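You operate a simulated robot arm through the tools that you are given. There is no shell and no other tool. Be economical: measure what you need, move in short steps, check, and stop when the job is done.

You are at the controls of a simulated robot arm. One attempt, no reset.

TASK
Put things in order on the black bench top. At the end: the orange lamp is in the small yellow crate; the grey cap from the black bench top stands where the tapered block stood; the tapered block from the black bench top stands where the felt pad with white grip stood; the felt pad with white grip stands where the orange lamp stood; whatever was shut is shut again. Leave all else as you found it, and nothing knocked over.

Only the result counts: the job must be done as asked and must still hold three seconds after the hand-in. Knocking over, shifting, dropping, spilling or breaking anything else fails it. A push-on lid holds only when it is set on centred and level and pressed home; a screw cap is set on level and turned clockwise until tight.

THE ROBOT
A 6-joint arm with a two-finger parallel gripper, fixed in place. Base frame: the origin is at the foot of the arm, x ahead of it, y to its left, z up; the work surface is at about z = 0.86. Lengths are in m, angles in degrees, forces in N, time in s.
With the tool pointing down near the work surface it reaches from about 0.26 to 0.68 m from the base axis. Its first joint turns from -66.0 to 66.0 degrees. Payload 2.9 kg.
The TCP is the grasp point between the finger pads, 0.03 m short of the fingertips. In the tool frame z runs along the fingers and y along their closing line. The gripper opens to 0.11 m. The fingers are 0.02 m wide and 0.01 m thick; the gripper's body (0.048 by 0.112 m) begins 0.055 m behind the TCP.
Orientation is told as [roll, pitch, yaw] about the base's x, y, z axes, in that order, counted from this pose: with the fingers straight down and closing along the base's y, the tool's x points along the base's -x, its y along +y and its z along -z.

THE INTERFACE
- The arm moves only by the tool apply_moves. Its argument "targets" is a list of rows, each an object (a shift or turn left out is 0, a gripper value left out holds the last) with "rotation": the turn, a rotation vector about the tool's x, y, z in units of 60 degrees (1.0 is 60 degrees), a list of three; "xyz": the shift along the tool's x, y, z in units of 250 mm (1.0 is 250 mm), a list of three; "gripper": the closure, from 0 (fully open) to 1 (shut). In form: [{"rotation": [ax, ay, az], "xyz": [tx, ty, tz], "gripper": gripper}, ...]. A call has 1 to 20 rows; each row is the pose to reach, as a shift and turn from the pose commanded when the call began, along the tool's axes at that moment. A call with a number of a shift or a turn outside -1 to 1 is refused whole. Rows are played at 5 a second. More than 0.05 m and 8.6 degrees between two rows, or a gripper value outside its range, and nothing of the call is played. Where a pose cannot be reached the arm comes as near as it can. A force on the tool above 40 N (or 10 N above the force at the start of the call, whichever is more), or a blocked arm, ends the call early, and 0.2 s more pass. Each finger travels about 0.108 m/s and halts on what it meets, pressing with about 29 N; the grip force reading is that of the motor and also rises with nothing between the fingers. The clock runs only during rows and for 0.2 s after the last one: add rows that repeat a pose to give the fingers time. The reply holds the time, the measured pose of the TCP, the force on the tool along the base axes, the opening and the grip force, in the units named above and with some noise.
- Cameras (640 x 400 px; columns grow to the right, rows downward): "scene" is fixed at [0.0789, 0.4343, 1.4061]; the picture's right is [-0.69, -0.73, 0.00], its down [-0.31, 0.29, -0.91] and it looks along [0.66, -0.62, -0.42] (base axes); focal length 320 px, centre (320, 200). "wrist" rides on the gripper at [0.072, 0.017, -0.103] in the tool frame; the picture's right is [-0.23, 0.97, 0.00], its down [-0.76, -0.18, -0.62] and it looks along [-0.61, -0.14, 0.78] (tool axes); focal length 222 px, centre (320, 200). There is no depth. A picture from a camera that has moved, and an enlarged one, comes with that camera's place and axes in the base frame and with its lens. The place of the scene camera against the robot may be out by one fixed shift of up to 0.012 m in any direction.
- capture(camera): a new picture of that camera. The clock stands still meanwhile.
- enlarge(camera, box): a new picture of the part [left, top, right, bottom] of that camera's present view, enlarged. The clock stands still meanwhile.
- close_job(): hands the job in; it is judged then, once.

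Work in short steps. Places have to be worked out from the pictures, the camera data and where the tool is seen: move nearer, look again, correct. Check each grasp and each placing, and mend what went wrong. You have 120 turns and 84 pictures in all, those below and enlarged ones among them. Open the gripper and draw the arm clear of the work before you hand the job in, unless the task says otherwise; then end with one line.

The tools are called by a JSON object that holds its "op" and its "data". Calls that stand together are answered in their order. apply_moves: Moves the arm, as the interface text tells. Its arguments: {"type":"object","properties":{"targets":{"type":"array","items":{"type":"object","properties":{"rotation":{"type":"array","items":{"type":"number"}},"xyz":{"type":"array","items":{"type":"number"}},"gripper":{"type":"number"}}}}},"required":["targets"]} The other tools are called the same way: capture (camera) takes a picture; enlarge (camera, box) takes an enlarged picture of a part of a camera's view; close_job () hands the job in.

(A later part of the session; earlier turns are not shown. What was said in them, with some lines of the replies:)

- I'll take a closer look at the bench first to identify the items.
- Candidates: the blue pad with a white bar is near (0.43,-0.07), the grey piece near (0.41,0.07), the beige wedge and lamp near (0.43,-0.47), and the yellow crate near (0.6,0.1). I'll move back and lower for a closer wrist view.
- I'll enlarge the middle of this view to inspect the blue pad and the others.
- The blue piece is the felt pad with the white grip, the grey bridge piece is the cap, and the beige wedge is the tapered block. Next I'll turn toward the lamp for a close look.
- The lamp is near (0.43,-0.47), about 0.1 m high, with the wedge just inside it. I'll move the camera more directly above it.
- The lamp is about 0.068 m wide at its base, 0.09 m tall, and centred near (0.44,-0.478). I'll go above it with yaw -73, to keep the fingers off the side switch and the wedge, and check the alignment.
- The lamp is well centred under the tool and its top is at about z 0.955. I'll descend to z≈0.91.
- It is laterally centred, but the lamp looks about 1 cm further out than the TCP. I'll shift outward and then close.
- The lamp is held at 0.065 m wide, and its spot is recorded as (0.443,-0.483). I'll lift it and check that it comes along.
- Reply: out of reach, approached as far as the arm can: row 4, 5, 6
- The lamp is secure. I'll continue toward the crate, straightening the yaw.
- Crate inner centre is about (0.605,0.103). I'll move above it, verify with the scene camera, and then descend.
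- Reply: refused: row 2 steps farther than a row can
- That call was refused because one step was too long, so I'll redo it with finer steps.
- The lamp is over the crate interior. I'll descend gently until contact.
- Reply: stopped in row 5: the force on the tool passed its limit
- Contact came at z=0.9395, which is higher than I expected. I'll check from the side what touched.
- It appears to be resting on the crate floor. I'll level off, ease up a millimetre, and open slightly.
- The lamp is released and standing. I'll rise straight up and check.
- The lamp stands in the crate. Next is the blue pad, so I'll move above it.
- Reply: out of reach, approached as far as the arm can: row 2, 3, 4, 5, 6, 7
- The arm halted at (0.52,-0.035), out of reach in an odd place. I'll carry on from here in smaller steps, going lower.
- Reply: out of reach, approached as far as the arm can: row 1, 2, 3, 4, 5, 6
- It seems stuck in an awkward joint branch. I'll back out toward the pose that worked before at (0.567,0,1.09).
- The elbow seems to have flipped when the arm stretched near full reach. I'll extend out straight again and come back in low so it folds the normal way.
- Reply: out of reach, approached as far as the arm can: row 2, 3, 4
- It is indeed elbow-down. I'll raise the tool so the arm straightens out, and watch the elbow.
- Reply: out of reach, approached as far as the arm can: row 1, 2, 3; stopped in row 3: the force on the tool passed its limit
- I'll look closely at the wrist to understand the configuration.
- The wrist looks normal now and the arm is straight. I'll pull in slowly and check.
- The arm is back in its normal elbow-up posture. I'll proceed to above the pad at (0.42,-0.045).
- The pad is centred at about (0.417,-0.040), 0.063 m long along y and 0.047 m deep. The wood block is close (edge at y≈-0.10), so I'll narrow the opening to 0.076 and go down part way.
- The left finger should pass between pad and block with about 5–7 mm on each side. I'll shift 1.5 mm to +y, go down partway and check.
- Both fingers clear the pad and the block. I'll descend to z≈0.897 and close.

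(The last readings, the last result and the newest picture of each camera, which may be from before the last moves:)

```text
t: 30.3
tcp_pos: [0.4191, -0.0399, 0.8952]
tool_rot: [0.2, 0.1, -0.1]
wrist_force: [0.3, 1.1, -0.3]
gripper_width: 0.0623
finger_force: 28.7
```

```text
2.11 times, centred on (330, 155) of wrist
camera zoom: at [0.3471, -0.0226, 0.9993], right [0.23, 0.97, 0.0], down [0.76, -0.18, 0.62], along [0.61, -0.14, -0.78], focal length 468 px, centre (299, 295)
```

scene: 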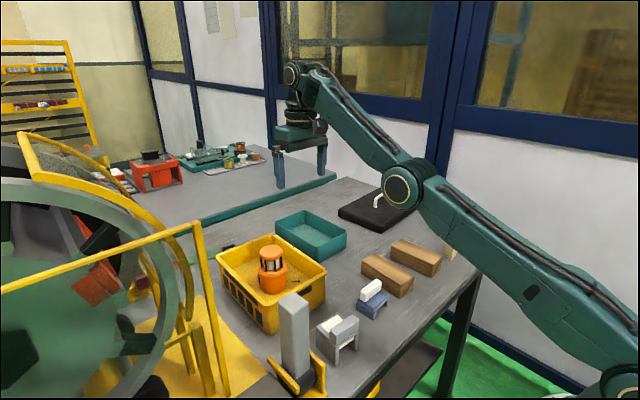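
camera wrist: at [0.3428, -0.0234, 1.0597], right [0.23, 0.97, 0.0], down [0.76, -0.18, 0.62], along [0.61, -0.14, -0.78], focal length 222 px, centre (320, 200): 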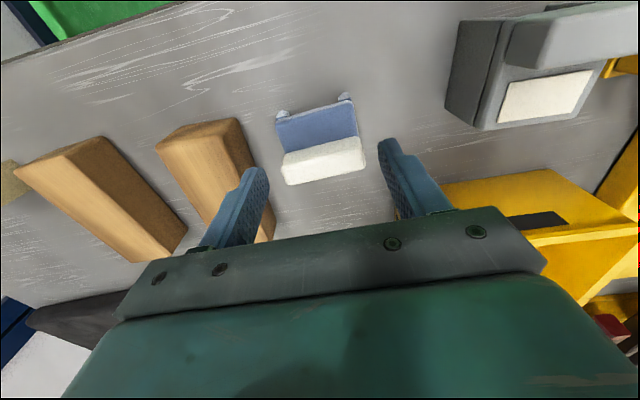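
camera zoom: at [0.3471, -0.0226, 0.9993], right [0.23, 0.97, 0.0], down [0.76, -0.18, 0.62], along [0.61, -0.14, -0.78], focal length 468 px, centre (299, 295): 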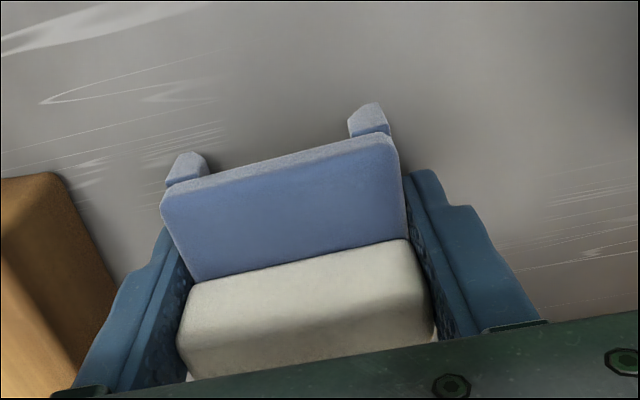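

The pad is gripped at 0.062 m, and its spot is recorded as (0.4165,-0.040). I'll lift it and carry it half way to the lamp spot.

{"op": "apply_moves", "data": {"targets": [{"xyz": [0, 0, -0.06]}, {"xyz": [0, 0, -0.2]}, {"xyz": [0, 0, -0.38]}, {"xyz": [0, 0, -0.52]}, {"xyz": [0, 0, -0.6]}, {"xyz": [0, -0.176, -0.6], "rotation": [0, 0, 0.12]}, {"xyz": [0, -0.352, -0.6], "rotation": [0, 0, 0.24]}, {"xyz": [0, -0.528, -0.6], "rotation": [0, 0, 0.36]}, {"xyz": [0, -0.704, -0.6], "rotation": [0, 0, 0.48]}, {"xyz": [0, -0.88, -0.6], "rotation": [0, 0, 0.6]}, {"xyz": [0, -0.88, -0.6], "rotation": [0, 0, 0.6]}]}}

{"op": "capture", "data": {"camera": "scene"}}

```text
t: 32.7
tcp_pos: [0.4173, -0.2606, 1.0442]
tool_rot: [0.1, 0.2, -36.2]
wrist_force: [-0.4, 0.1, -0.6]
gripper_width: 0.0622
finger_force: 28.8
```

```text
39 pictures are left
```

scene: 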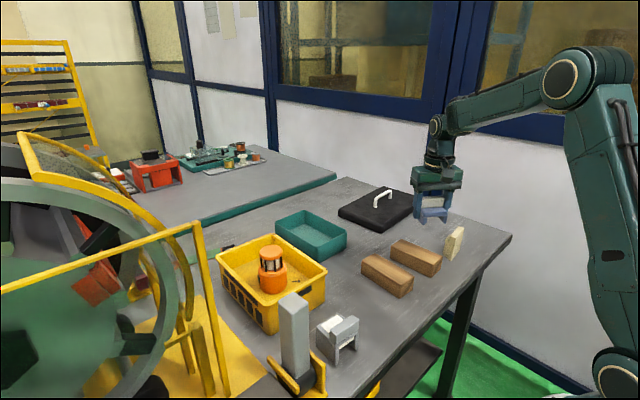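

The pad is held well. I'll bring it above the lamp spot with yaw -73.

{"op": "apply_moves", "data": {"targets": [{"xyz": [-0.123, -0.133, 0], "rotation": [0, 0, 0.123]}, {"xyz": [-0.247, -0.265, 0], "rotation": [0, 0, 0.245]}, {"xyz": [-0.37, -0.398, 0], "rotation": [0, 0, 0.368]}, {"xyz": [-0.494, -0.53, 0], "rotation": [0, 0, 0.49]}, {"xyz": [-0.617, -0.663, 0], "rotation": [0, 0, 0.613]}, {"xyz": [-0.617, -0.663, 0.1], "rotation": [0, 0, 0.613]}, {"xyz": [-0.617, -0.663, 0.2], "rotation": [0, 0, 0.613]}, {"xyz": [-0.617, -0.663, 0.3], "rotation": [0, 0, 0.613]}, {"xyz": [-0.617, -0.663, 0.3], "rotation": [0, 0, 0.613]}]}}

{"op": "capture", "data": {"camera": "wrist"}}

```text
t: 34.7
tcp_pos: [0.4471, -0.484, 0.9723]
tool_rot: [-0.1, 0.2, -72.7]
wrist_force: [-0.1, 0.2, -0.4]
gripper_width: 0.0621
finger_force: 29.1
out of reach, approached as far as the arm can: row 5
```

```text
38 pictures are left
camera wrist: at [0.442, -0.4101, 1.0753], right [1.0, 0.07, 0.0], down [0.06, -0.78, 0.62], along [0.04, -0.62, -0.78], focal length 222 px, centre (320, 200)
```

wrist: 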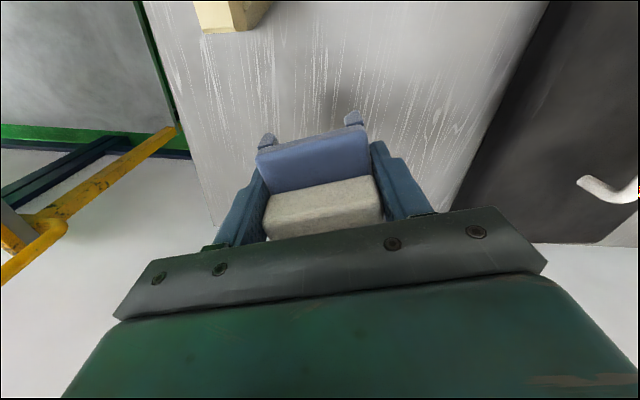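

On position to within 3 mm. I'll descend with contact checking.

{"op": "apply_moves", "data": {"targets": [{"xyz": [0, -0.01, 0.1]}, {"xyz": [0, -0.01, 0.2]}, {"xyz": [0, -0.01, 0.27]}, {"xyz": [0, -0.01, 0.29]}, {"xyz": [0, -0.01, 0.3]}, {"xyz": [0, -0.01, 0.306]}, {"xyz": [0, -0.01, 0.306]}]}}

{"op": "enlarge", "data": {"camera": "scene", "box": [400, 180, 500, 270]}}

```text
t: 36.3
tcp_pos: [0.4434, -0.485, 0.8943]
tool_rot: [-0.1, 0.1, -72.8]
wrist_force: [0.9, 0.6, 2.3]
gripper_width: 0.0619
finger_force: 29.0
```

```text
4.44 times, centred on (450, 225) of scene
camera zoom: at [0.0789, 0.4344, 1.4061], right [-0.69, -0.73, 0.0], down [-0.31, 0.29, -0.91], along [0.66, -0.62, -0.42], focal length 1420 px, centre (-258, 89)
```

zoom: 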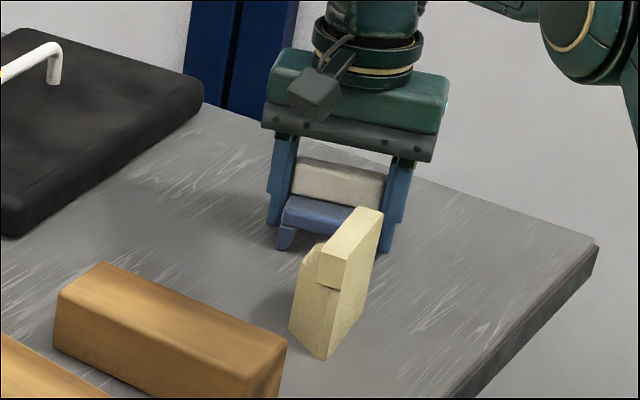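

Light contact (about 2 N upward), so it's down. I'll release, rise, and check.

{"op": "apply_moves", "data": {"targets": [{"gripper": 0.4}, {"gripper": 0.3}, {"gripper": 0.25}, {"gripper": 0.25}, {"xyz": [0, 0, -0.1]}, {"xyz": [0, 0, -0.22]}, {"xyz": [0, 0, -0.4]}, {"xyz": [0, 0, -0.55]}, {"xyz": [0, 0, -0.55]}]}}

{"op": "enlarge", "data": {"camera": "wrist", "box": [180, 0, 440, 180]}}

{"op": "enlarge", "data": {"camera": "scene", "box": [400, 180, 500, 270]}}

```text
t: 38.3
tcp_pos: [0.4449, -0.485, 1.031]
tool_rot: [-0.2, 0.3, -72.7]
wrist_force: [-0.3, 0.4, 0.9]
gripper_width: 0.0826
finger_force: 0.0
```

```text
2.22 times, centred on (310, 90) of wrist
camera zoom: at [0.4404, -0.4114, 1.1348], right [1.0, 0.07, 0.0], down [0.06, -0.78, 0.62], along [0.04, -0.62, -0.78], focal length 494 px, centre (342, 444)
```

zoom: 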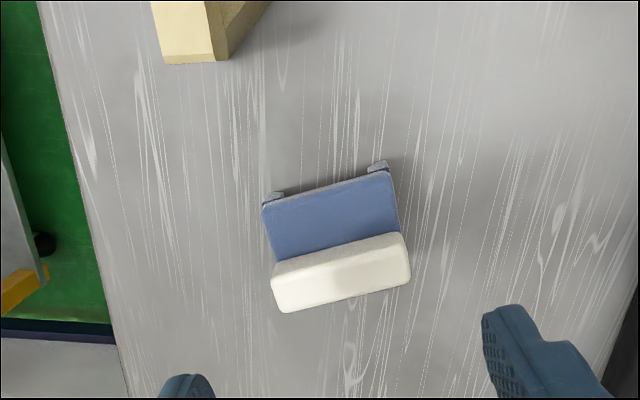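

```text
4.44 times, centred on (450, 225) of scene
camera zoom: at [0.0789, 0.4343, 1.4061], right [-0.69, -0.73, 0.0], down [-0.31, 0.29, -0.91], along [0.66, -0.62, -0.42], focal length 1420 px, centre (-258, 89)
```

zoom: 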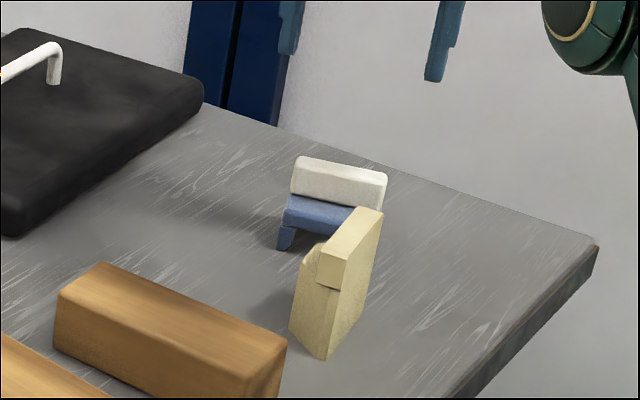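

The pad stands at the lamp spot. Next is the tapered block, so I'll move back over it and look.

{"op": "apply_moves", "data": {"targets": [{"xyz": [0.13, -0.024, -0.05], "gripper": 0}, {"xyz": [0.25, -0.048, -0.08]}, {"xyz": [0.378, -0.071, -0.1]}, {"xyz": [0.378, -0.071, -0.1]}]}}

{"op": "enlarge", "data": {"camera": "wrist", "box": [200, 0, 440, 200]}}

```text
t: 39.3
tcp_pos: [0.3967, -0.3968, 1.0579]
tool_rot: [-0.2, 0.2, -72.9]
wrist_force: [-0.6, -0.4, 0.1]
gripper_width: 0.11
finger_force: 0.0
```

```text
2.00 times, centred on (320, 100) of wrist
camera zoom: at [0.3921, -0.3235, 1.1614], right [1.0, 0.07, 0.0], down [0.06, -0.78, 0.62], along [0.04, -0.62, -0.78], focal length 444 px, centre (320, 400)
```

zoom: 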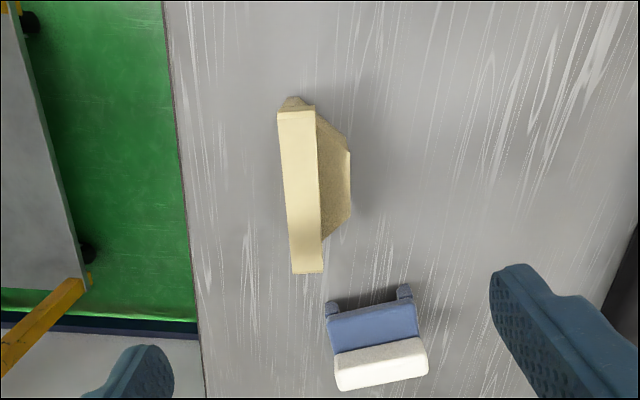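

The block's top bar runs from about (0.381,-0.345) to (0.391,-0.421), 0.019 m thick, with its top at z≈0.93. I'll align the fingers across the bar at yaw -83 and go down to just above it.

{"op": "apply_moves", "data": {"targets": [{"xyz": [0.03, -0.012, 0.05], "rotation": [0, 0, 0.06], "gripper": 0.3}, {"xyz": [0.065, -0.025, 0.15], "rotation": [0, 0, 0.12], "gripper": 0.45}, {"xyz": [0.065, -0.025, 0.25], "rotation": [0, 0, 0.168]}, {"xyz": [0.065, -0.025, 0.33], "rotation": [0, 0, 0.168]}, {"xyz": [0.065, -0.025, 0.33], "rotation": [0, 0, 0.168]}]}}

{"op": "enlarge", "data": {"camera": "wrist", "box": [200, 40, 440, 240]}}

{"op": "enlarge", "data": {"camera": "scene", "box": [410, 200, 490, 270]}}

```text
t: 40.5
tcp_pos: [0.3856, -0.3869, 0.9736]
tool_rot: [-0.2, 0.2, -82.9]
wrist_force: [0.2, -0.4, 0.5]
gripper_width: 0.0606
finger_force: 0.0
```

```text
2.00 times, centred on (320, 140) of wrist
camera zoom: at [0.3947, -0.3131, 1.0779], right [0.99, -0.11, 0.0], down [-0.08, -0.78, 0.62], along [-0.07, -0.62, -0.78], focal length 444 px, centre (320, 320)
```

zoom: 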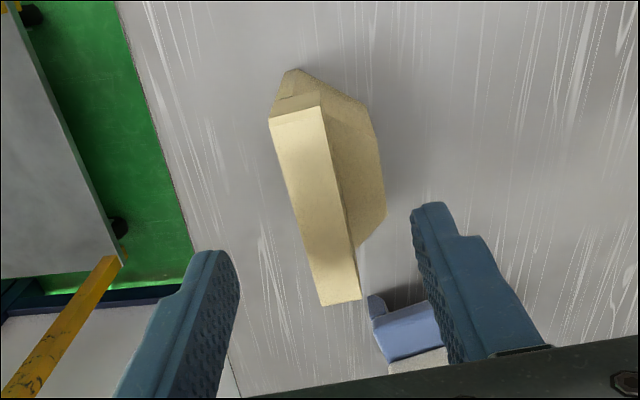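

```text
5.71 times, centred on (450, 235) of scene
camera zoom: at [0.0789, 0.4343, 1.4061], right [-0.69, -0.73, 0.0], down [-0.31, 0.29, -0.91], along [0.66, -0.62, -0.42], focal length 1826 px, centre (-423, 0)
```

zoom: 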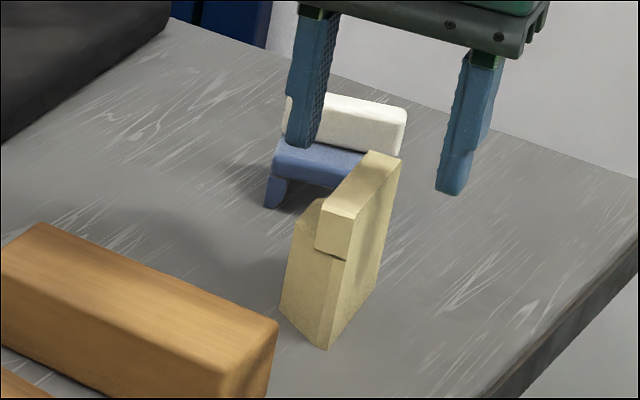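

Alignment is good to within 1 to 3 mm. I'll descend so the fingertips straddle the top bar (TCP z≈0.937) and then close.

{"op": "apply_moves", "data": {"targets": [{"xyz": [0.01, 0.006, 0.05]}, {"xyz": [0.01, 0.006, 0.1]}, {"xyz": [0.01, 0.006, 0.146]}, {"xyz": [0.01, 0.006, 0.146]}]}}

{"op": "enlarge", "data": {"camera": "wrist", "box": [200, 40, 440, 240]}}

{"op": "enlarge", "data": {"camera": "scene", "box": [410, 200, 490, 270]}}

```text
t: 41.5
tcp_pos: [0.3875, -0.3845, 0.9371]
tool_rot: [-0.1, 0.1, -82.9]
wrist_force: [0.5, -0.9, -0.1]
gripper_width: 0.0605
finger_force: 0.1
```

```text
2.00 times, centred on (320, 140) of wrist
camera zoom: at [0.3966, -0.3112, 1.041], right [0.99, -0.11, 0.0], down [-0.08, -0.78, 0.62], along [-0.07, -0.62, -0.78], focal length 444 px, centre (320, 320)
```

zoom: 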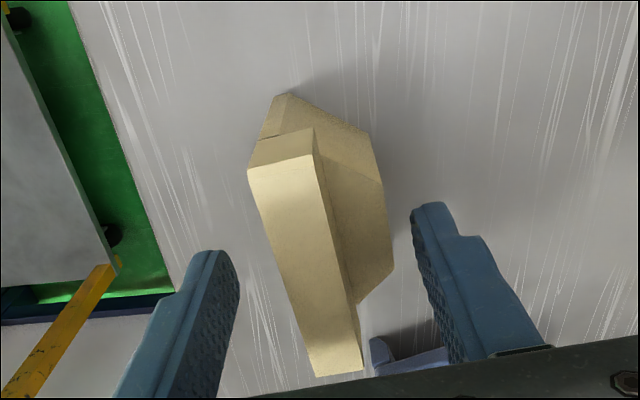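

```text
5.71 times, centred on (450, 235) of scene
camera zoom: at [0.0789, 0.4343, 1.4061], right [-0.69, -0.73, 0.0], down [-0.31, 0.29, -0.91], along [0.66, -0.62, -0.42], focal length 1826 px, centre (-423, 0)
```

zoom: 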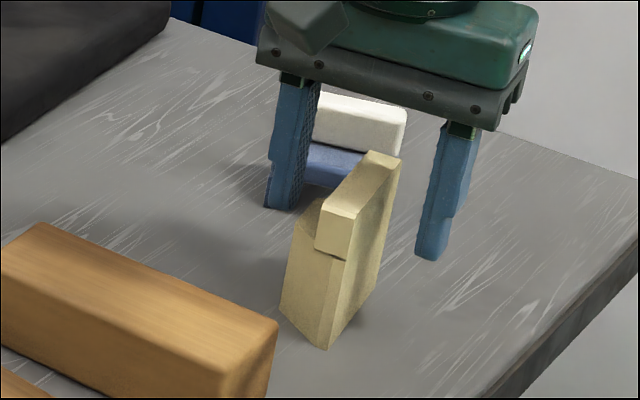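

The bar's lower ledge is at z≈0.906. I'll raise 3 mm so the tips stay above it, then close slowly.

{"op": "apply_moves", "data": {"targets": [{"xyz": [0, 0, -0.012], "gripper": 0.5}, {"xyz": [0, 0, -0.012], "gripper": 0.65}, {"xyz": [0, 0, -0.012], "gripper": 0.8}, {"xyz": [0, 0, -0.012], "gripper": 0.95}, {"xyz": [0, 0, -0.012], "gripper": 0.95}, {"xyz": [0, 0, -0.012], "gripper": 0.95}]}}

{"op": "enlarge", "data": {"camera": "wrist", "box": [200, 40, 440, 240]}}

```text
t: 42.9
tcp_pos: [0.3885, -0.3854, 0.9412]
tool_rot: [-0.2, 0.1, -82.9]
wrist_force: [0.0, 1.3, 1.1]
gripper_width: 0.0315
finger_force: 24.8
```

```text
2.00 times, centred on (320, 140) of wrist
camera zoom: at [0.397, -0.3108, 1.0447], right [0.99, -0.11, 0.0], down [-0.08, -0.78, 0.62], along [-0.07, -0.62, -0.78], focal length 444 px, centre (320, 320)
```

zoom: 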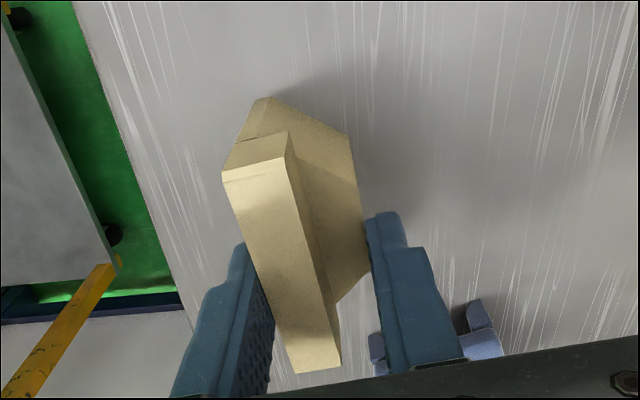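

The fingers stopped at 0.0315 m, so the right finger is on the flank rather than the bar. I'll check the block's posture.

{"op": "enlarge", "data": {"camera": "scene", "box": [410, 200, 490, 270]}}

```text
5.71 times, centred on (450, 235) of scene
camera zoom: at [0.0788, 0.4343, 1.4061], right [-0.69, -0.73, 0.0], down [-0.31, 0.29, -0.91], along [0.66, -0.62, -0.42], focal length 1826 px, centre (-423, 0)
```

zoom: 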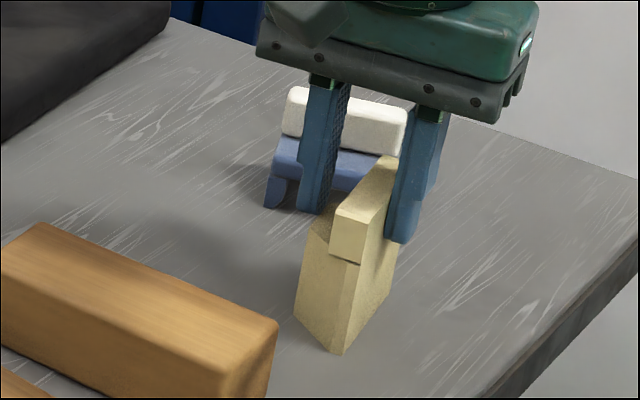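

The block is upright: a trapezoid prism with a bar on its long side, nudged about 8 mm. Its two long faces are parallel, so I'll open a bit, lower 25 mm, shift 8 mm inward, and re-grip the body.

{"op": "apply_moves", "data": {"targets": [{"gripper": 0.62}, {"gripper": 0.55}, {"gripper": 0.55}, {"xyz": [0.032, 0, 0.0]}, {"xyz": [0.032, 0, 0.05]}, {"xyz": [0.032, 0, 0.1]}, {"xyz": [0.032, 0, 0.1]}, {"xyz": [0.032, 0, 0.1], "gripper": 0.7}, {"xyz": [0.032, 0, 0.1], "gripper": 0.85}, {"xyz": [0.032, 0, 0.1], "gripper": 0.85}, {"xyz": [0.032, 0, 0.1], "gripper": 0.85}]}}

{"op": "enlarge", "data": {"camera": "wrist", "box": [200, 40, 440, 240]}}

{"op": "enlarge", "data": {"camera": "scene", "box": [410, 200, 490, 270]}}

```text
t: 45.3
tcp_pos: [0.3863, -0.374, 0.916]
tool_rot: [0.0, 0.1, -82.8]
wrist_force: [-0.1, -0.5, -0.4]
gripper_width: 0.0318
finger_force: 25.2
```

```text
2.00 times, centred on (320, 140) of wrist
camera zoom: at [0.3952, -0.3013, 1.0204], right [0.99, -0.11, 0.0], down [-0.08, -0.78, 0.62], along [-0.07, -0.62, -0.78], focal length 444 px, centre (320, 320)
```

zoom: 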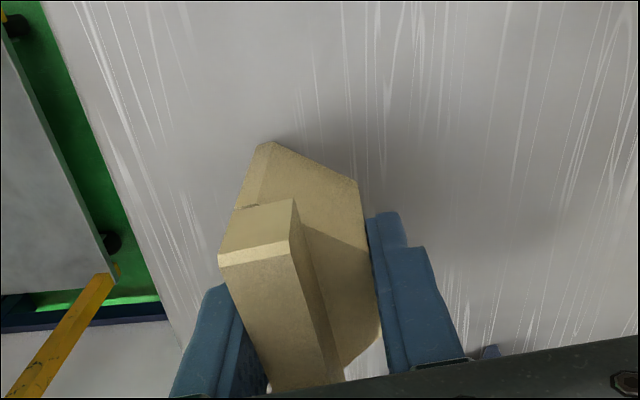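

```text
5.71 times, centred on (450, 235) of scene
camera zoom: at [0.0789, 0.4343, 1.4061], right [-0.69, -0.73, 0.0], down [-0.31, 0.29, -0.91], along [0.66, -0.62, -0.42], focal length 1826 px, centre (-423, 0)
```

zoom: 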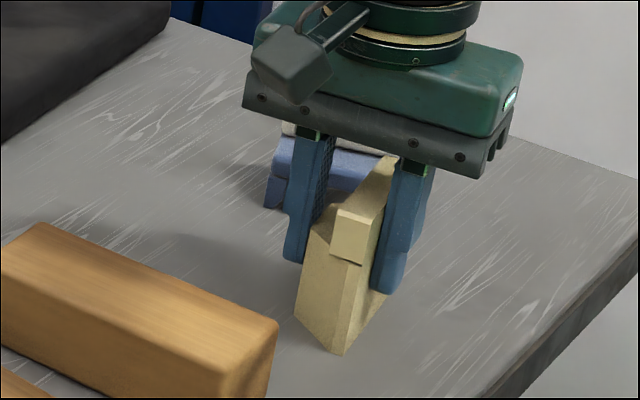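

Solid grip on the body (0.0318 m). The tapered block's original centre is recorded as about (0.394,-0.383). I'll lift and carry it toward the pad spot.

{"op": "apply_moves", "data": {"targets": [{"xyz": [0, 0, -0.06]}, {"xyz": [0, 0, -0.2]}, {"xyz": [0, 0, -0.36]}, {"xyz": [0, 0, -0.5]}, {"xyz": [0.17, 0.035, -0.52]}, {"xyz": [0.34, 0.07, -0.52]}, {"xyz": [0.51, 0.105, -0.52]}, {"xyz": [0.68, 0.14, -0.52]}, {"xyz": [0.68, 0.14, -0.52]}]}}

{"op": "capture", "data": {"camera": "scene"}}

```text
t: 47.3
tcp_pos: [0.3996, -0.2029, 1.0489]
tool_rot: [-0.1, 0.1, -82.9]
wrist_force: [0.1, -0.7, -0.8]
gripper_width: 0.032
finger_force: 24.9
```

```text
25 pictures are left
```

scene: 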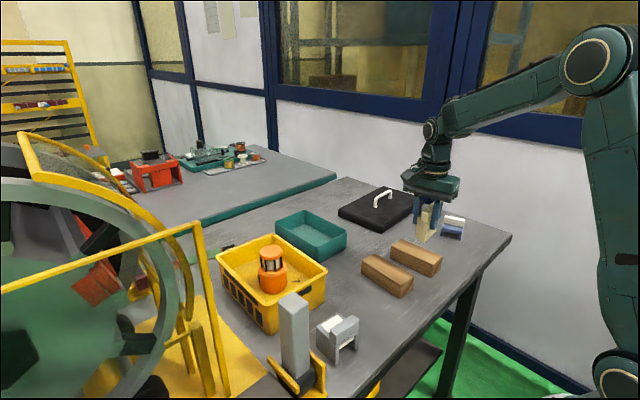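

The block is carried securely. I'll continue to the pad spot and descend to just above the table.

{"op": "apply_moves", "data": {"targets": [{"xyz": [0.168, 0.037, 0]}, {"xyz": [0.337, 0.074, 0]}, {"xyz": [0.505, 0.111, 0]}, {"xyz": [0.674, 0.148, 0]}, {"xyz": [0.674, 0.148, 0.15]}, {"xyz": [0.674, 0.148, 0.3]}, {"xyz": [0.674, 0.148, 0.4]}, {"xyz": [0.674, 0.148, 0.4]}]}}

{"op": "enlarge", "data": {"camera": "scene", "box": [300, 220, 440, 360]}}

```text
t: 49.1
tcp_pos: [0.4187, -0.0296, 0.9486]
tool_rot: [-0.1, 0.0, -82.9]
wrist_force: [1.0, -0.4, -1.6]
gripper_width: 0.0317
finger_force: 25.0
```

```text
2.86 times, centred on (370, 290) of scene
camera zoom: at [0.0789, 0.4343, 1.4061], right [-0.69, -0.73, 0.0], down [-0.31, 0.29, -0.91], along [0.66, -0.62, -0.42], focal length 913 px, centre (177, -57)
```

zoom: 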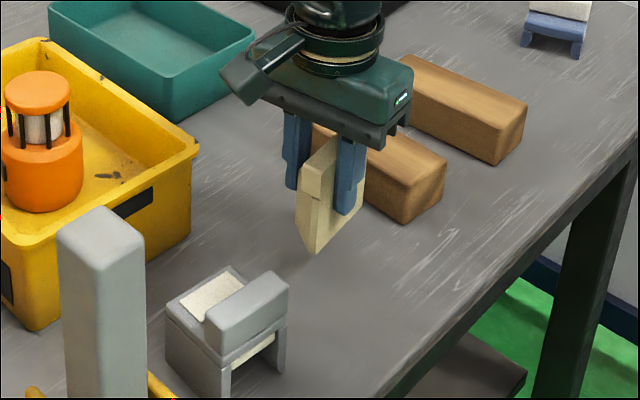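

Clear of everything. I'll lower to the table with contact checks, then release if it has touched.

{"op": "apply_moves", "data": {"targets": [{"xyz": [-0.004, -0.01, 0.06]}, {"xyz": [-0.004, -0.01, 0.1]}, {"xyz": [-0.004, -0.01, 0.12]}, {"xyz": [-0.004, -0.01, 0.128]}, {"xyz": [-0.004, -0.01, 0.134]}, {"xyz": [-0.004, -0.01, 0.134]}]}}

```text
t: 50.5
tcp_pos: [0.416, -0.0332, 0.9164]
tool_rot: [0.1, 0.1, -82.9]
wrist_force: [-1.3, -0.1, 4.6]
gripper_width: 0.0314
finger_force: 25.6
stopped in row 6: the force on the tool passed its limit (the readings are from after the stop); the commanded pose is now the measured one
```

It's in contact with the table at z 0.916, the same height as when it was picked up. I'll release, rise, and look.

{"op": "apply_moves", "data": {"targets": [{"gripper": 0.75}, {"gripper": 0.65}, {"gripper": 0.55}, {"gripper": 0.5}, {"xyz": [0, 0, -0.1]}, {"xyz": [0, 0, -0.24]}, {"xyz": [0, 0, -0.4]}, {"xyz": [0, 0, -0.52]}, {"xyz": [0, 0, -0.52]}]}}

{"op": "enlarge", "data": {"camera": "scene", "box": [280, 220, 440, 380]}}

{"op": "capture", "data": {"camera": "wrist"}}

```text
t: 52.5
tcp_pos: [0.4159, -0.0321, 1.047]
tool_rot: [0.2, 0.1, -82.8]
wrist_force: [-0.3, -0.8, -0.8]
gripper_width: 0.0547
finger_force: 0.1
```

```text
2.50 times, centred on (360, 300) of scene
camera zoom: at [0.0789, 0.4343, 1.4061], right [-0.69, -0.73, 0.0], down [-0.31, 0.29, -0.91], along [0.66, -0.62, -0.42], focal length 799 px, centre (220, -50)
```

zoom: 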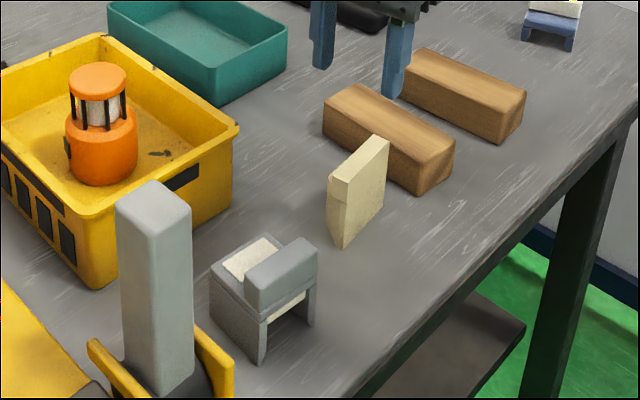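

```text
22 pictures are left
camera wrist: at [0.425, 0.0421, 1.1509], right [0.99, -0.11, 0.0], down [-0.08, -0.78, 0.62], along [-0.07, -0.62, -0.78], focal length 222 px, centre (320, 200)
```

wrist: 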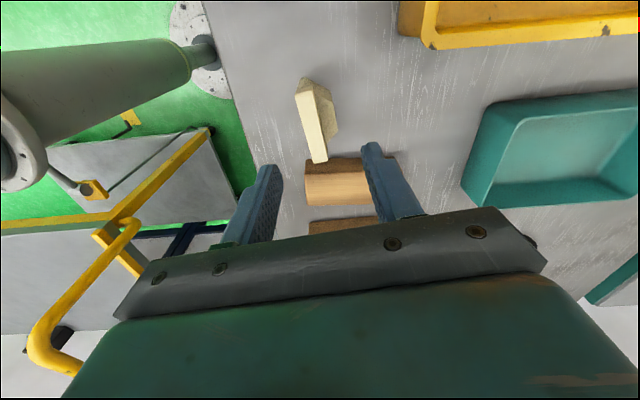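

The tapered block stands at the pad spot. The grey cap is near (0.39,0.09), so I'll rotate back to yaw 0 and move above it, staying high because of the nearby post (top ≈1.035).

{"op": "apply_moves", "data": {"targets": [{"rotation": [0, 0, -0.138], "xyz": [0, 0, -0.04]}, {"rotation": [0, 0, -0.276], "xyz": [0, 0, -0.08]}, {"rotation": [0, 0, -0.414], "xyz": [0, 0, -0.12]}, {"rotation": [0, 0, -0.552], "xyz": [0, 0, -0.12]}, {"rotation": [0, 0, -0.69], "xyz": [0, 0, -0.12]}, {"rotation": [0, 0, -0.69], "xyz": [0, 0, -0.12]}]}}

{"op": "apply_moves", "data": {"targets": [{"rotation": [0, 0, -0.138], "xyz": [0.071, 0.062, 0]}, {"rotation": [0, 0, -0.276], "xyz": [0.143, 0.124, 0]}, {"rotation": [0, 0, -0.414], "xyz": [0.214, 0.185, 0]}, {"rotation": [0, 0, -0.552], "xyz": [0.286, 0.247, 0]}, {"rotation": [0, 0, -0.69], "xyz": [0.357, 0.309, 0]}, {"rotation": [0, 0, -0.69], "xyz": [0.357, 0.309, 0]}]}}

{"op": "capture", "data": {"camera": "wrist"}}

```text
t: 53.9
tcp_pos: [0.4151, -0.0326, 1.0754]
tool_rot: [0.0, 0.0, -41.4]
wrist_force: [0.3, -0.6, 0.5]
gripper_width: 0.0551
finger_force: 0.1
```

```text
t: 55.3
tcp_pos: [0.4011, 0.0855, 1.0758]
tool_rot: [0.1, -0.1, 0.0]
wrist_force: [-0.4, 0.5, 0.1]
gripper_width: 0.0547
finger_force: 0.0
```

```text
21 pictures are left
camera wrist: at [0.3283, 0.1022, 1.179], right [0.23, 0.97, 0.0], down [0.76, -0.18, 0.62], along [0.61, -0.14, -0.78], focal length 222 px, centre (320, 200)
```

wrist: 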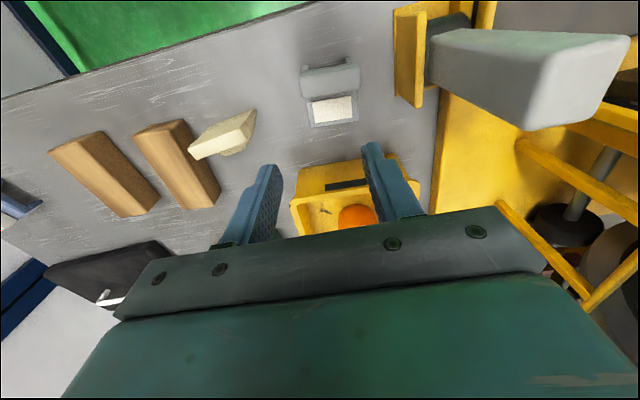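

{"op": "enlarge", "data": {"camera": "wrist", "box": [260, 30, 460, 160]}}

```text
3.08 times, centred on (360, 95) of wrist
camera zoom: at [0.3283, 0.1022, 1.179], right [0.23, 0.97, 0.0], down [0.76, -0.18, 0.62], along [0.61, -0.14, -0.78], focal length 684 px, centre (197, 523)
```

zoom: 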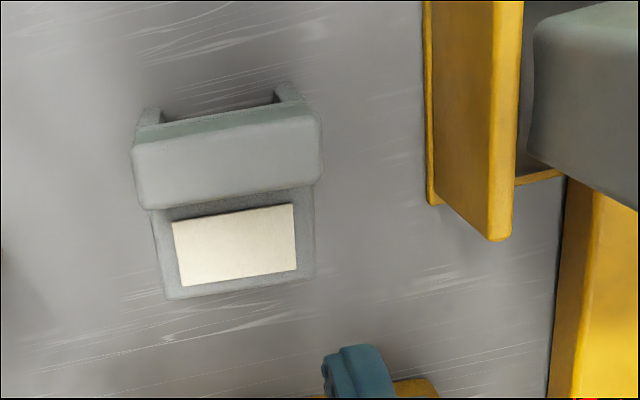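

The cap is centred at about (0.400,0.099), 0.062 m wide, at yaw about -4.6; the bracket starts at y≥0.173. I'll align, open to 0.085, and go down part way.

{"op": "apply_moves", "data": {"targets": [{"rotation": [0, 0, 0.04], "xyz": [0.004, 0.054, 0.1], "gripper": 0.23}, {"rotation": [0, 0, 0.077], "xyz": [0.004, 0.054, 0.25]}, {"rotation": [0, 0, 0.077], "xyz": [0.004, 0.054, 0.4]}, {"rotation": [0, 0, 0.077], "xyz": [0.004, 0.054, 0.48]}, {"rotation": [0, 0, 0.077], "xyz": [0.004, 0.054, 0.48]}]}}

{"op": "enlarge", "data": {"camera": "wrist", "box": [200, 60, 460, 250]}}

{"op": "enlarge", "data": {"camera": "scene", "box": [260, 240, 420, 400]}}

```text
t: 56.5
tcp_pos: [0.4005, 0.0977, 0.9551]
tool_rot: [0.2, -0.1, -4.7]
wrist_force: [0.4, 0.1, -0.4]
gripper_width: 0.0848
finger_force: 0.1
```

```text
2.11 times, centred on (330, 155) of wrist
camera zoom: at [0.3291, 0.1203, 1.0591], right [0.31, 0.95, 0.0], down [0.74, -0.24, 0.62], along [0.59, -0.19, -0.78], focal length 468 px, centre (299, 295)
```

zoom: 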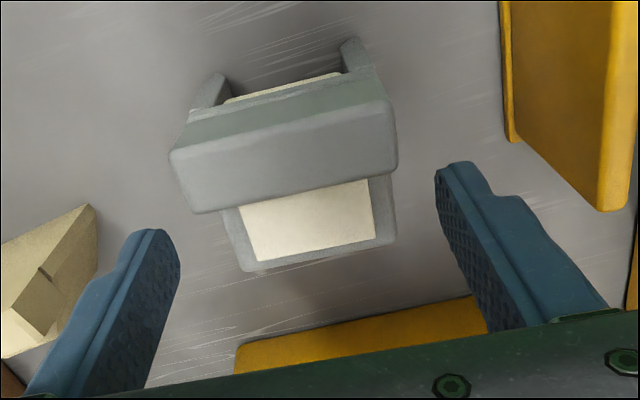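

```text
2.50 times, centred on (340, 320) of scene
camera zoom: at [0.0789, 0.4343, 1.4061], right [-0.69, -0.73, 0.0], down [-0.31, 0.29, -0.91], along [0.66, -0.62, -0.42], focal length 799 px, centre (270, -100)
```

zoom: 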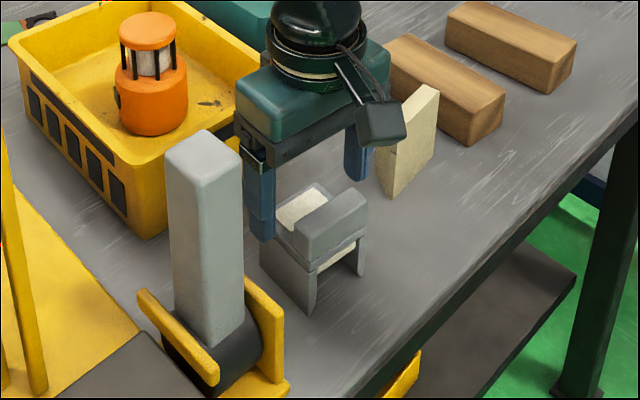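

Good alignment. I'll descend to z≈0.897 and close on the side walls.

{"op": "apply_moves", "data": {"targets": [{"xyz": [0, 0, 0.08]}, {"xyz": [0, 0, 0.16]}, {"xyz": [0, 0, 0.21]}, {"xyz": [0, 0, 0.232]}, {"xyz": [0, 0, 0.232]}, {"xyz": [0, 0, 0.232], "gripper": 0.4}, {"xyz": [0, 0, 0.232], "gripper": 0.55}, {"xyz": [0, 0, 0.232], "gripper": 0.55}, {"xyz": [0, 0, 0.232], "gripper": 0.55}]}}

{"op": "capture", "data": {"camera": "wrist"}}

```text
t: 58.5
tcp_pos: [0.3999, 0.0992, 0.8985]
tool_rot: [0.1, 0.0, -4.7]
wrist_force: [0.6, -0.4, 0.0]
gripper_width: 0.0597
finger_force: 29.0
```

```text
17 pictures are left
camera wrist: at [0.3295, 0.1215, 1.002], right [0.31, 0.95, 0.0], down [0.74, -0.24, 0.62], along [0.59, -0.19, -0.78], focal length 222 px, centre (320, 200)
```

wrist: 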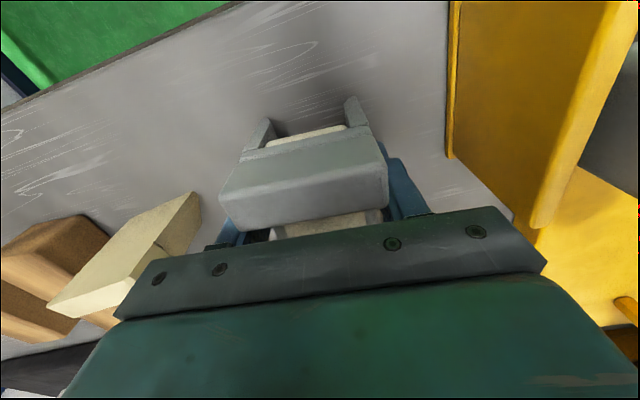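

The cap is gripped at 0.060 m. I'll lift straight up and check that nothing is left behind or disturbed.

{"op": "apply_moves", "data": {"targets": [{"xyz": [0, 0, -0.06]}, {"xyz": [0, 0, -0.2]}, {"xyz": [0, 0, -0.38]}, {"xyz": [0, 0, -0.54]}, {"xyz": [0, 0, -0.64]}, {"xyz": [0, 0, -0.64]}]}}

{"op": "enlarge", "data": {"camera": "scene", "box": [220, 190, 440, 400]}}

```text
t: 59.9
tcp_pos: [0.3994, 0.0982, 1.0579]
tool_rot: [0.0, -0.1, -4.7]
wrist_force: [0.3, 0.0, -0.9]
gripper_width: 0.0596
finger_force: 28.4
```

```text
1.90 times, centred on (330, 295) of scene
camera zoom: at [0.0789, 0.4343, 1.4061], right [-0.69, -0.73, 0.0], down [-0.31, 0.29, -0.91], along [0.66, -0.62, -0.42], focal length 608 px, centre (301, 19)
```

zoom: 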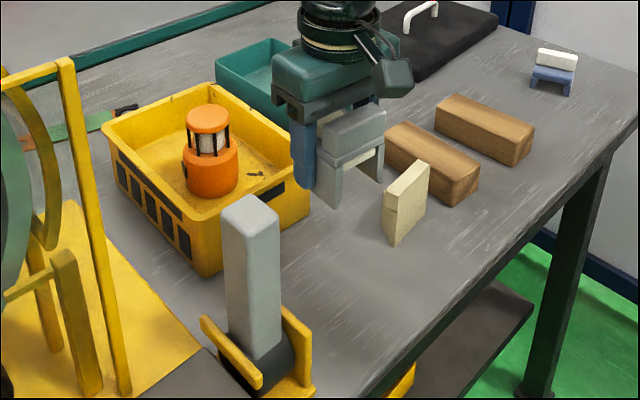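

Clean lift. I'll carry the cap in a straight line to the tapered block's old spot (0.394,-0.383), keeping its orientation.

{"op": "apply_moves", "data": {"targets": [{"xyz": [-0.011, -0.16, 0]}, {"xyz": [-0.023, -0.32, 0]}, {"xyz": [-0.034, -0.48, 0]}, {"xyz": [-0.045, -0.64, 0]}, {"xyz": [-0.057, -0.8, 0]}, {"xyz": [-0.068, -0.96, 0]}, {"xyz": [-0.068, -0.96, 0]}]}}

{"op": "apply_moves", "data": {"targets": [{"xyz": [-0.011, -0.16, 0]}, {"xyz": [-0.023, -0.32, 0]}, {"xyz": [-0.034, -0.48, 0]}, {"xyz": [-0.045, -0.64, 0]}, {"xyz": [-0.057, -0.8, 0]}, {"xyz": [-0.068, -0.96, 0]}, {"xyz": [-0.068, -0.96, 0]}]}}

{"op": "capture", "data": {"camera": "wrist"}}

{"op": "enlarge", "data": {"camera": "scene", "box": [360, 150, 520, 300]}}

```text
t: 61.5
tcp_pos: [0.3971, -0.144, 1.0553]
tool_rot: [0.1, -0.1, -4.7]
wrist_force: [-0.8, 0.0, -1.1]
gripper_width: 0.0598
finger_force: 28.6
```

```text
t: 63.1
tcp_pos: [0.3956, -0.3821, 1.0558]
tool_rot: [0.1, 0.1, -4.8]
wrist_force: [-0.2, 0.3, -1.0]
gripper_width: 0.0598
finger_force: 28.6
```

```text
15 pictures are left
camera wrist: at [0.3258, -0.3589, 1.1586], right [0.31, 0.95, 0.0], down [0.74, -0.24, 0.62], along [0.59, -0.19, -0.78], focal length 222 px, centre (320, 200)
```

wrist: 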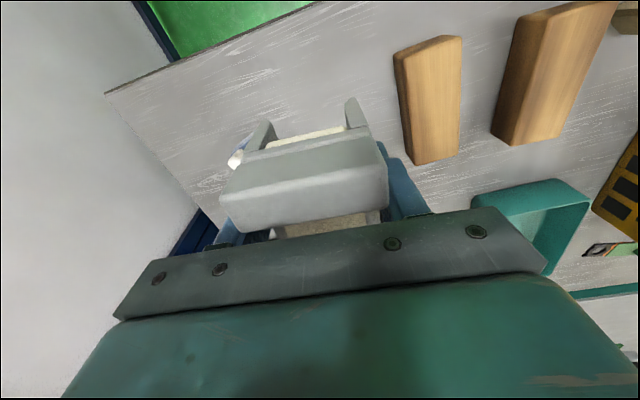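

```text
2.67 times, centred on (440, 225) of scene
camera zoom: at [0.0789, 0.4343, 1.4061], right [-0.69, -0.73, 0.0], down [-0.31, 0.29, -0.91], along [0.66, -0.62, -0.42], focal length 852 px, centre (0, 133)
```

zoom: 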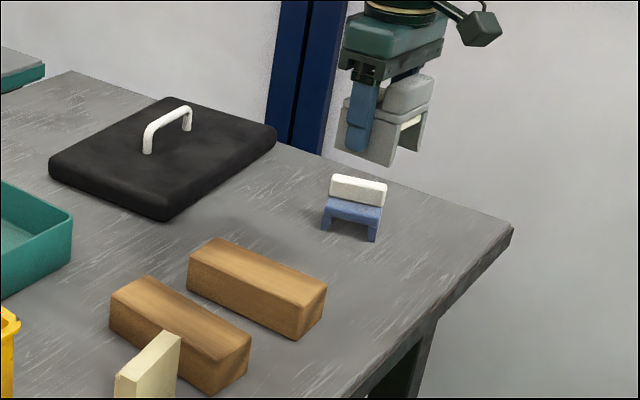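

Clearances are fine (wood block edge at y≈-0.29, pad at y<-0.45). I'll descend with contact checks.

{"op": "apply_moves", "data": {"targets": [{"xyz": [0, 0, 0.16]}, {"xyz": [0, 0, 0.32]}, {"xyz": [0, 0, 0.48]}, {"xyz": [0, 0, 0.57]}, {"xyz": [0, 0, 0.6]}, {"xyz": [0, 0, 0.615]}, {"xyz": [0, 0, 0.625]}, {"xyz": [0, 0, 0.631]}, {"xyz": [0, 0, 0.631]}]}}

{"op": "enlarge", "data": {"camera": "scene", "box": [400, 180, 500, 280]}}

```text
t: 65.1
tcp_pos: [0.3944, -0.3826, 0.8992]
tool_rot: [0.1, 0.1, -4.8]
wrist_force: [-0.3, 0.8, -1.5]
gripper_width: 0.0599
finger_force: 29.4
```

```text
4.00 times, centred on (450, 230) of scene
camera zoom: at [0.0789, 0.4343, 1.4061], right [-0.69, -0.73, 0.0], down [-0.31, 0.29, -0.91], along [0.66, -0.62, -0.42], focal length 1278 px, centre (-200, 80)
```

zoom: 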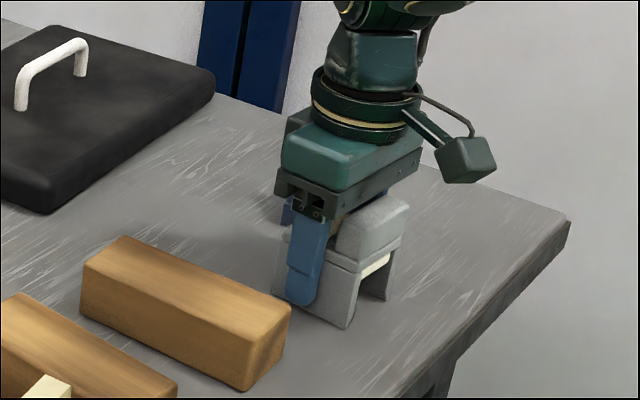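

No contact force yet, so I'll lower in 1 mm steps until it touches.

{"op": "apply_moves", "data": {"targets": [{"xyz": [0, 0, 0.004]}, {"xyz": [0, 0, 0.008]}, {"xyz": [0, 0, 0.012]}, {"xyz": [0, 0, 0.012]}]}}

```text
t: 66.1
tcp_pos: [0.3944, -0.3827, 0.8986]
tool_rot: [0.0, -0.3, -4.7]
wrist_force: [-6.2, 6.6, 24.5]
gripper_width: 0.0598
finger_force: 29.0
```

It's pressing on the table (24 N), so it is down. I'll ease back up 2.5 mm, release, rise, and check.

{"op": "apply_moves", "data": {"targets": [{"xyz": [0, 0, -0.009]}, {"xyz": [0, 0, -0.009]}, {"xyz": [0, 0, -0.009], "gripper": 0.4}, {"xyz": [0, 0, -0.009], "gripper": 0.3}, {"xyz": [0, 0, -0.009], "gripper": 0.25}, {"xyz": [0, 0, -0.009], "gripper": 0.25}, {"xyz": [0, 0, -0.1]}, {"xyz": [0, 0, -0.24]}, {"xyz": [0, 0, -0.42]}, {"xyz": [0, 0, -0.6]}, {"xyz": [0, 0, -0.6]}]}}

{"op": "capture", "data": {"camera": "wrist"}}

{"op": "enlarge", "data": {"camera": "scene", "box": [400, 180, 500, 280]}}

```text
t: 68.5
tcp_pos: [0.3944, -0.3831, 1.0493]
tool_rot: [0.1, 0.0, -4.7]
wrist_force: [-0.2, 0.3, 1.0]
gripper_width: 0.0825
finger_force: 0.1
```

```text
12 pictures are left
camera wrist: at [0.324, -0.3602, 1.1521], right [0.31, 0.95, 0.0], down [0.74, -0.24, 0.62], along [0.59, -0.19, -0.78], focal length 222 px, centre (320, 200)
```

wrist: 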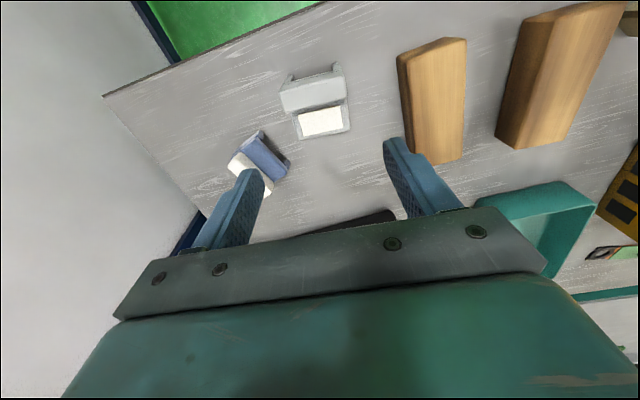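

```text
4.00 times, centred on (450, 230) of scene
camera zoom: at [0.0789, 0.4343, 1.4061], right [-0.69, -0.73, 0.0], down [-0.31, 0.29, -0.91], along [0.66, -0.62, -0.42], focal length 1278 px, centre (-200, 80)
```

zoom: 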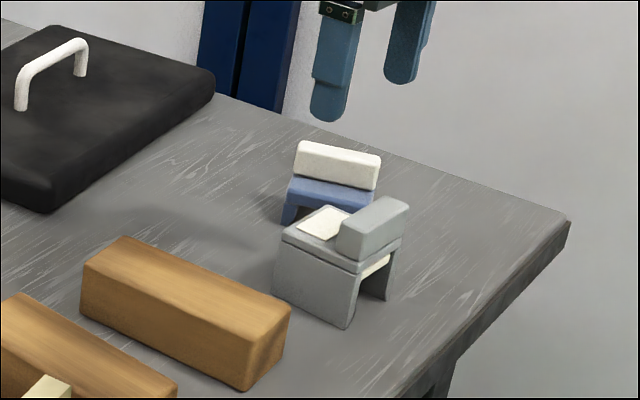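

All four items are placed and standing. I'll draw the arm clear and take a final overview.

{"op": "apply_moves", "data": {"targets": [{"xyz": [0, 0.1, -0.12], "gripper": 0}, {"xyz": [0, 0.2, -0.24]}, {"xyz": [0, 0.3, -0.36]}, {"xyz": [0, 0.4, -0.44]}, {"xyz": [0, 0.4, -0.44]}]}}

{"op": "capture", "data": {"camera": "scene"}}

```text
t: 69.7
tcp_pos: [0.3992, -0.2802, 1.1552]
tool_rot: [0.1, 0.0, -4.8]
wrist_force: [-0.1, 0.5, -0.8]
gripper_width: 0.1101
finger_force: 0.0
```

```text
10 pictures are left
```

scene: 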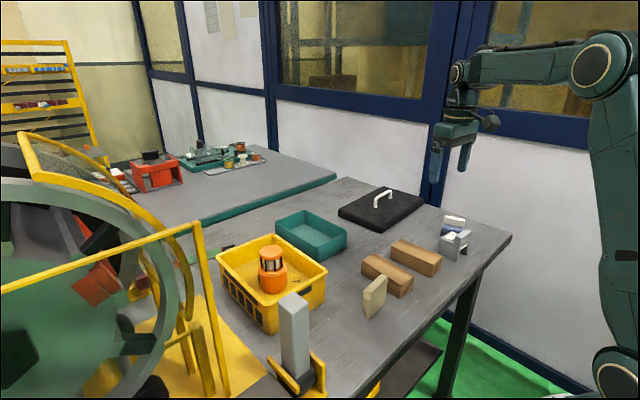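

The overview shows everything in its place and nothing else moved, so I'll hand in.

{"op": "close_job", "data": {}}

```text
The job is handed in.
```

The job is handed in: the orange lamp is in the yellow crate, the felt pad is at the lamp's spot, the tapered block at the pad's spot and the grey cap at the block's spot; I opened nothing, and the final overview showed nothing else moved.
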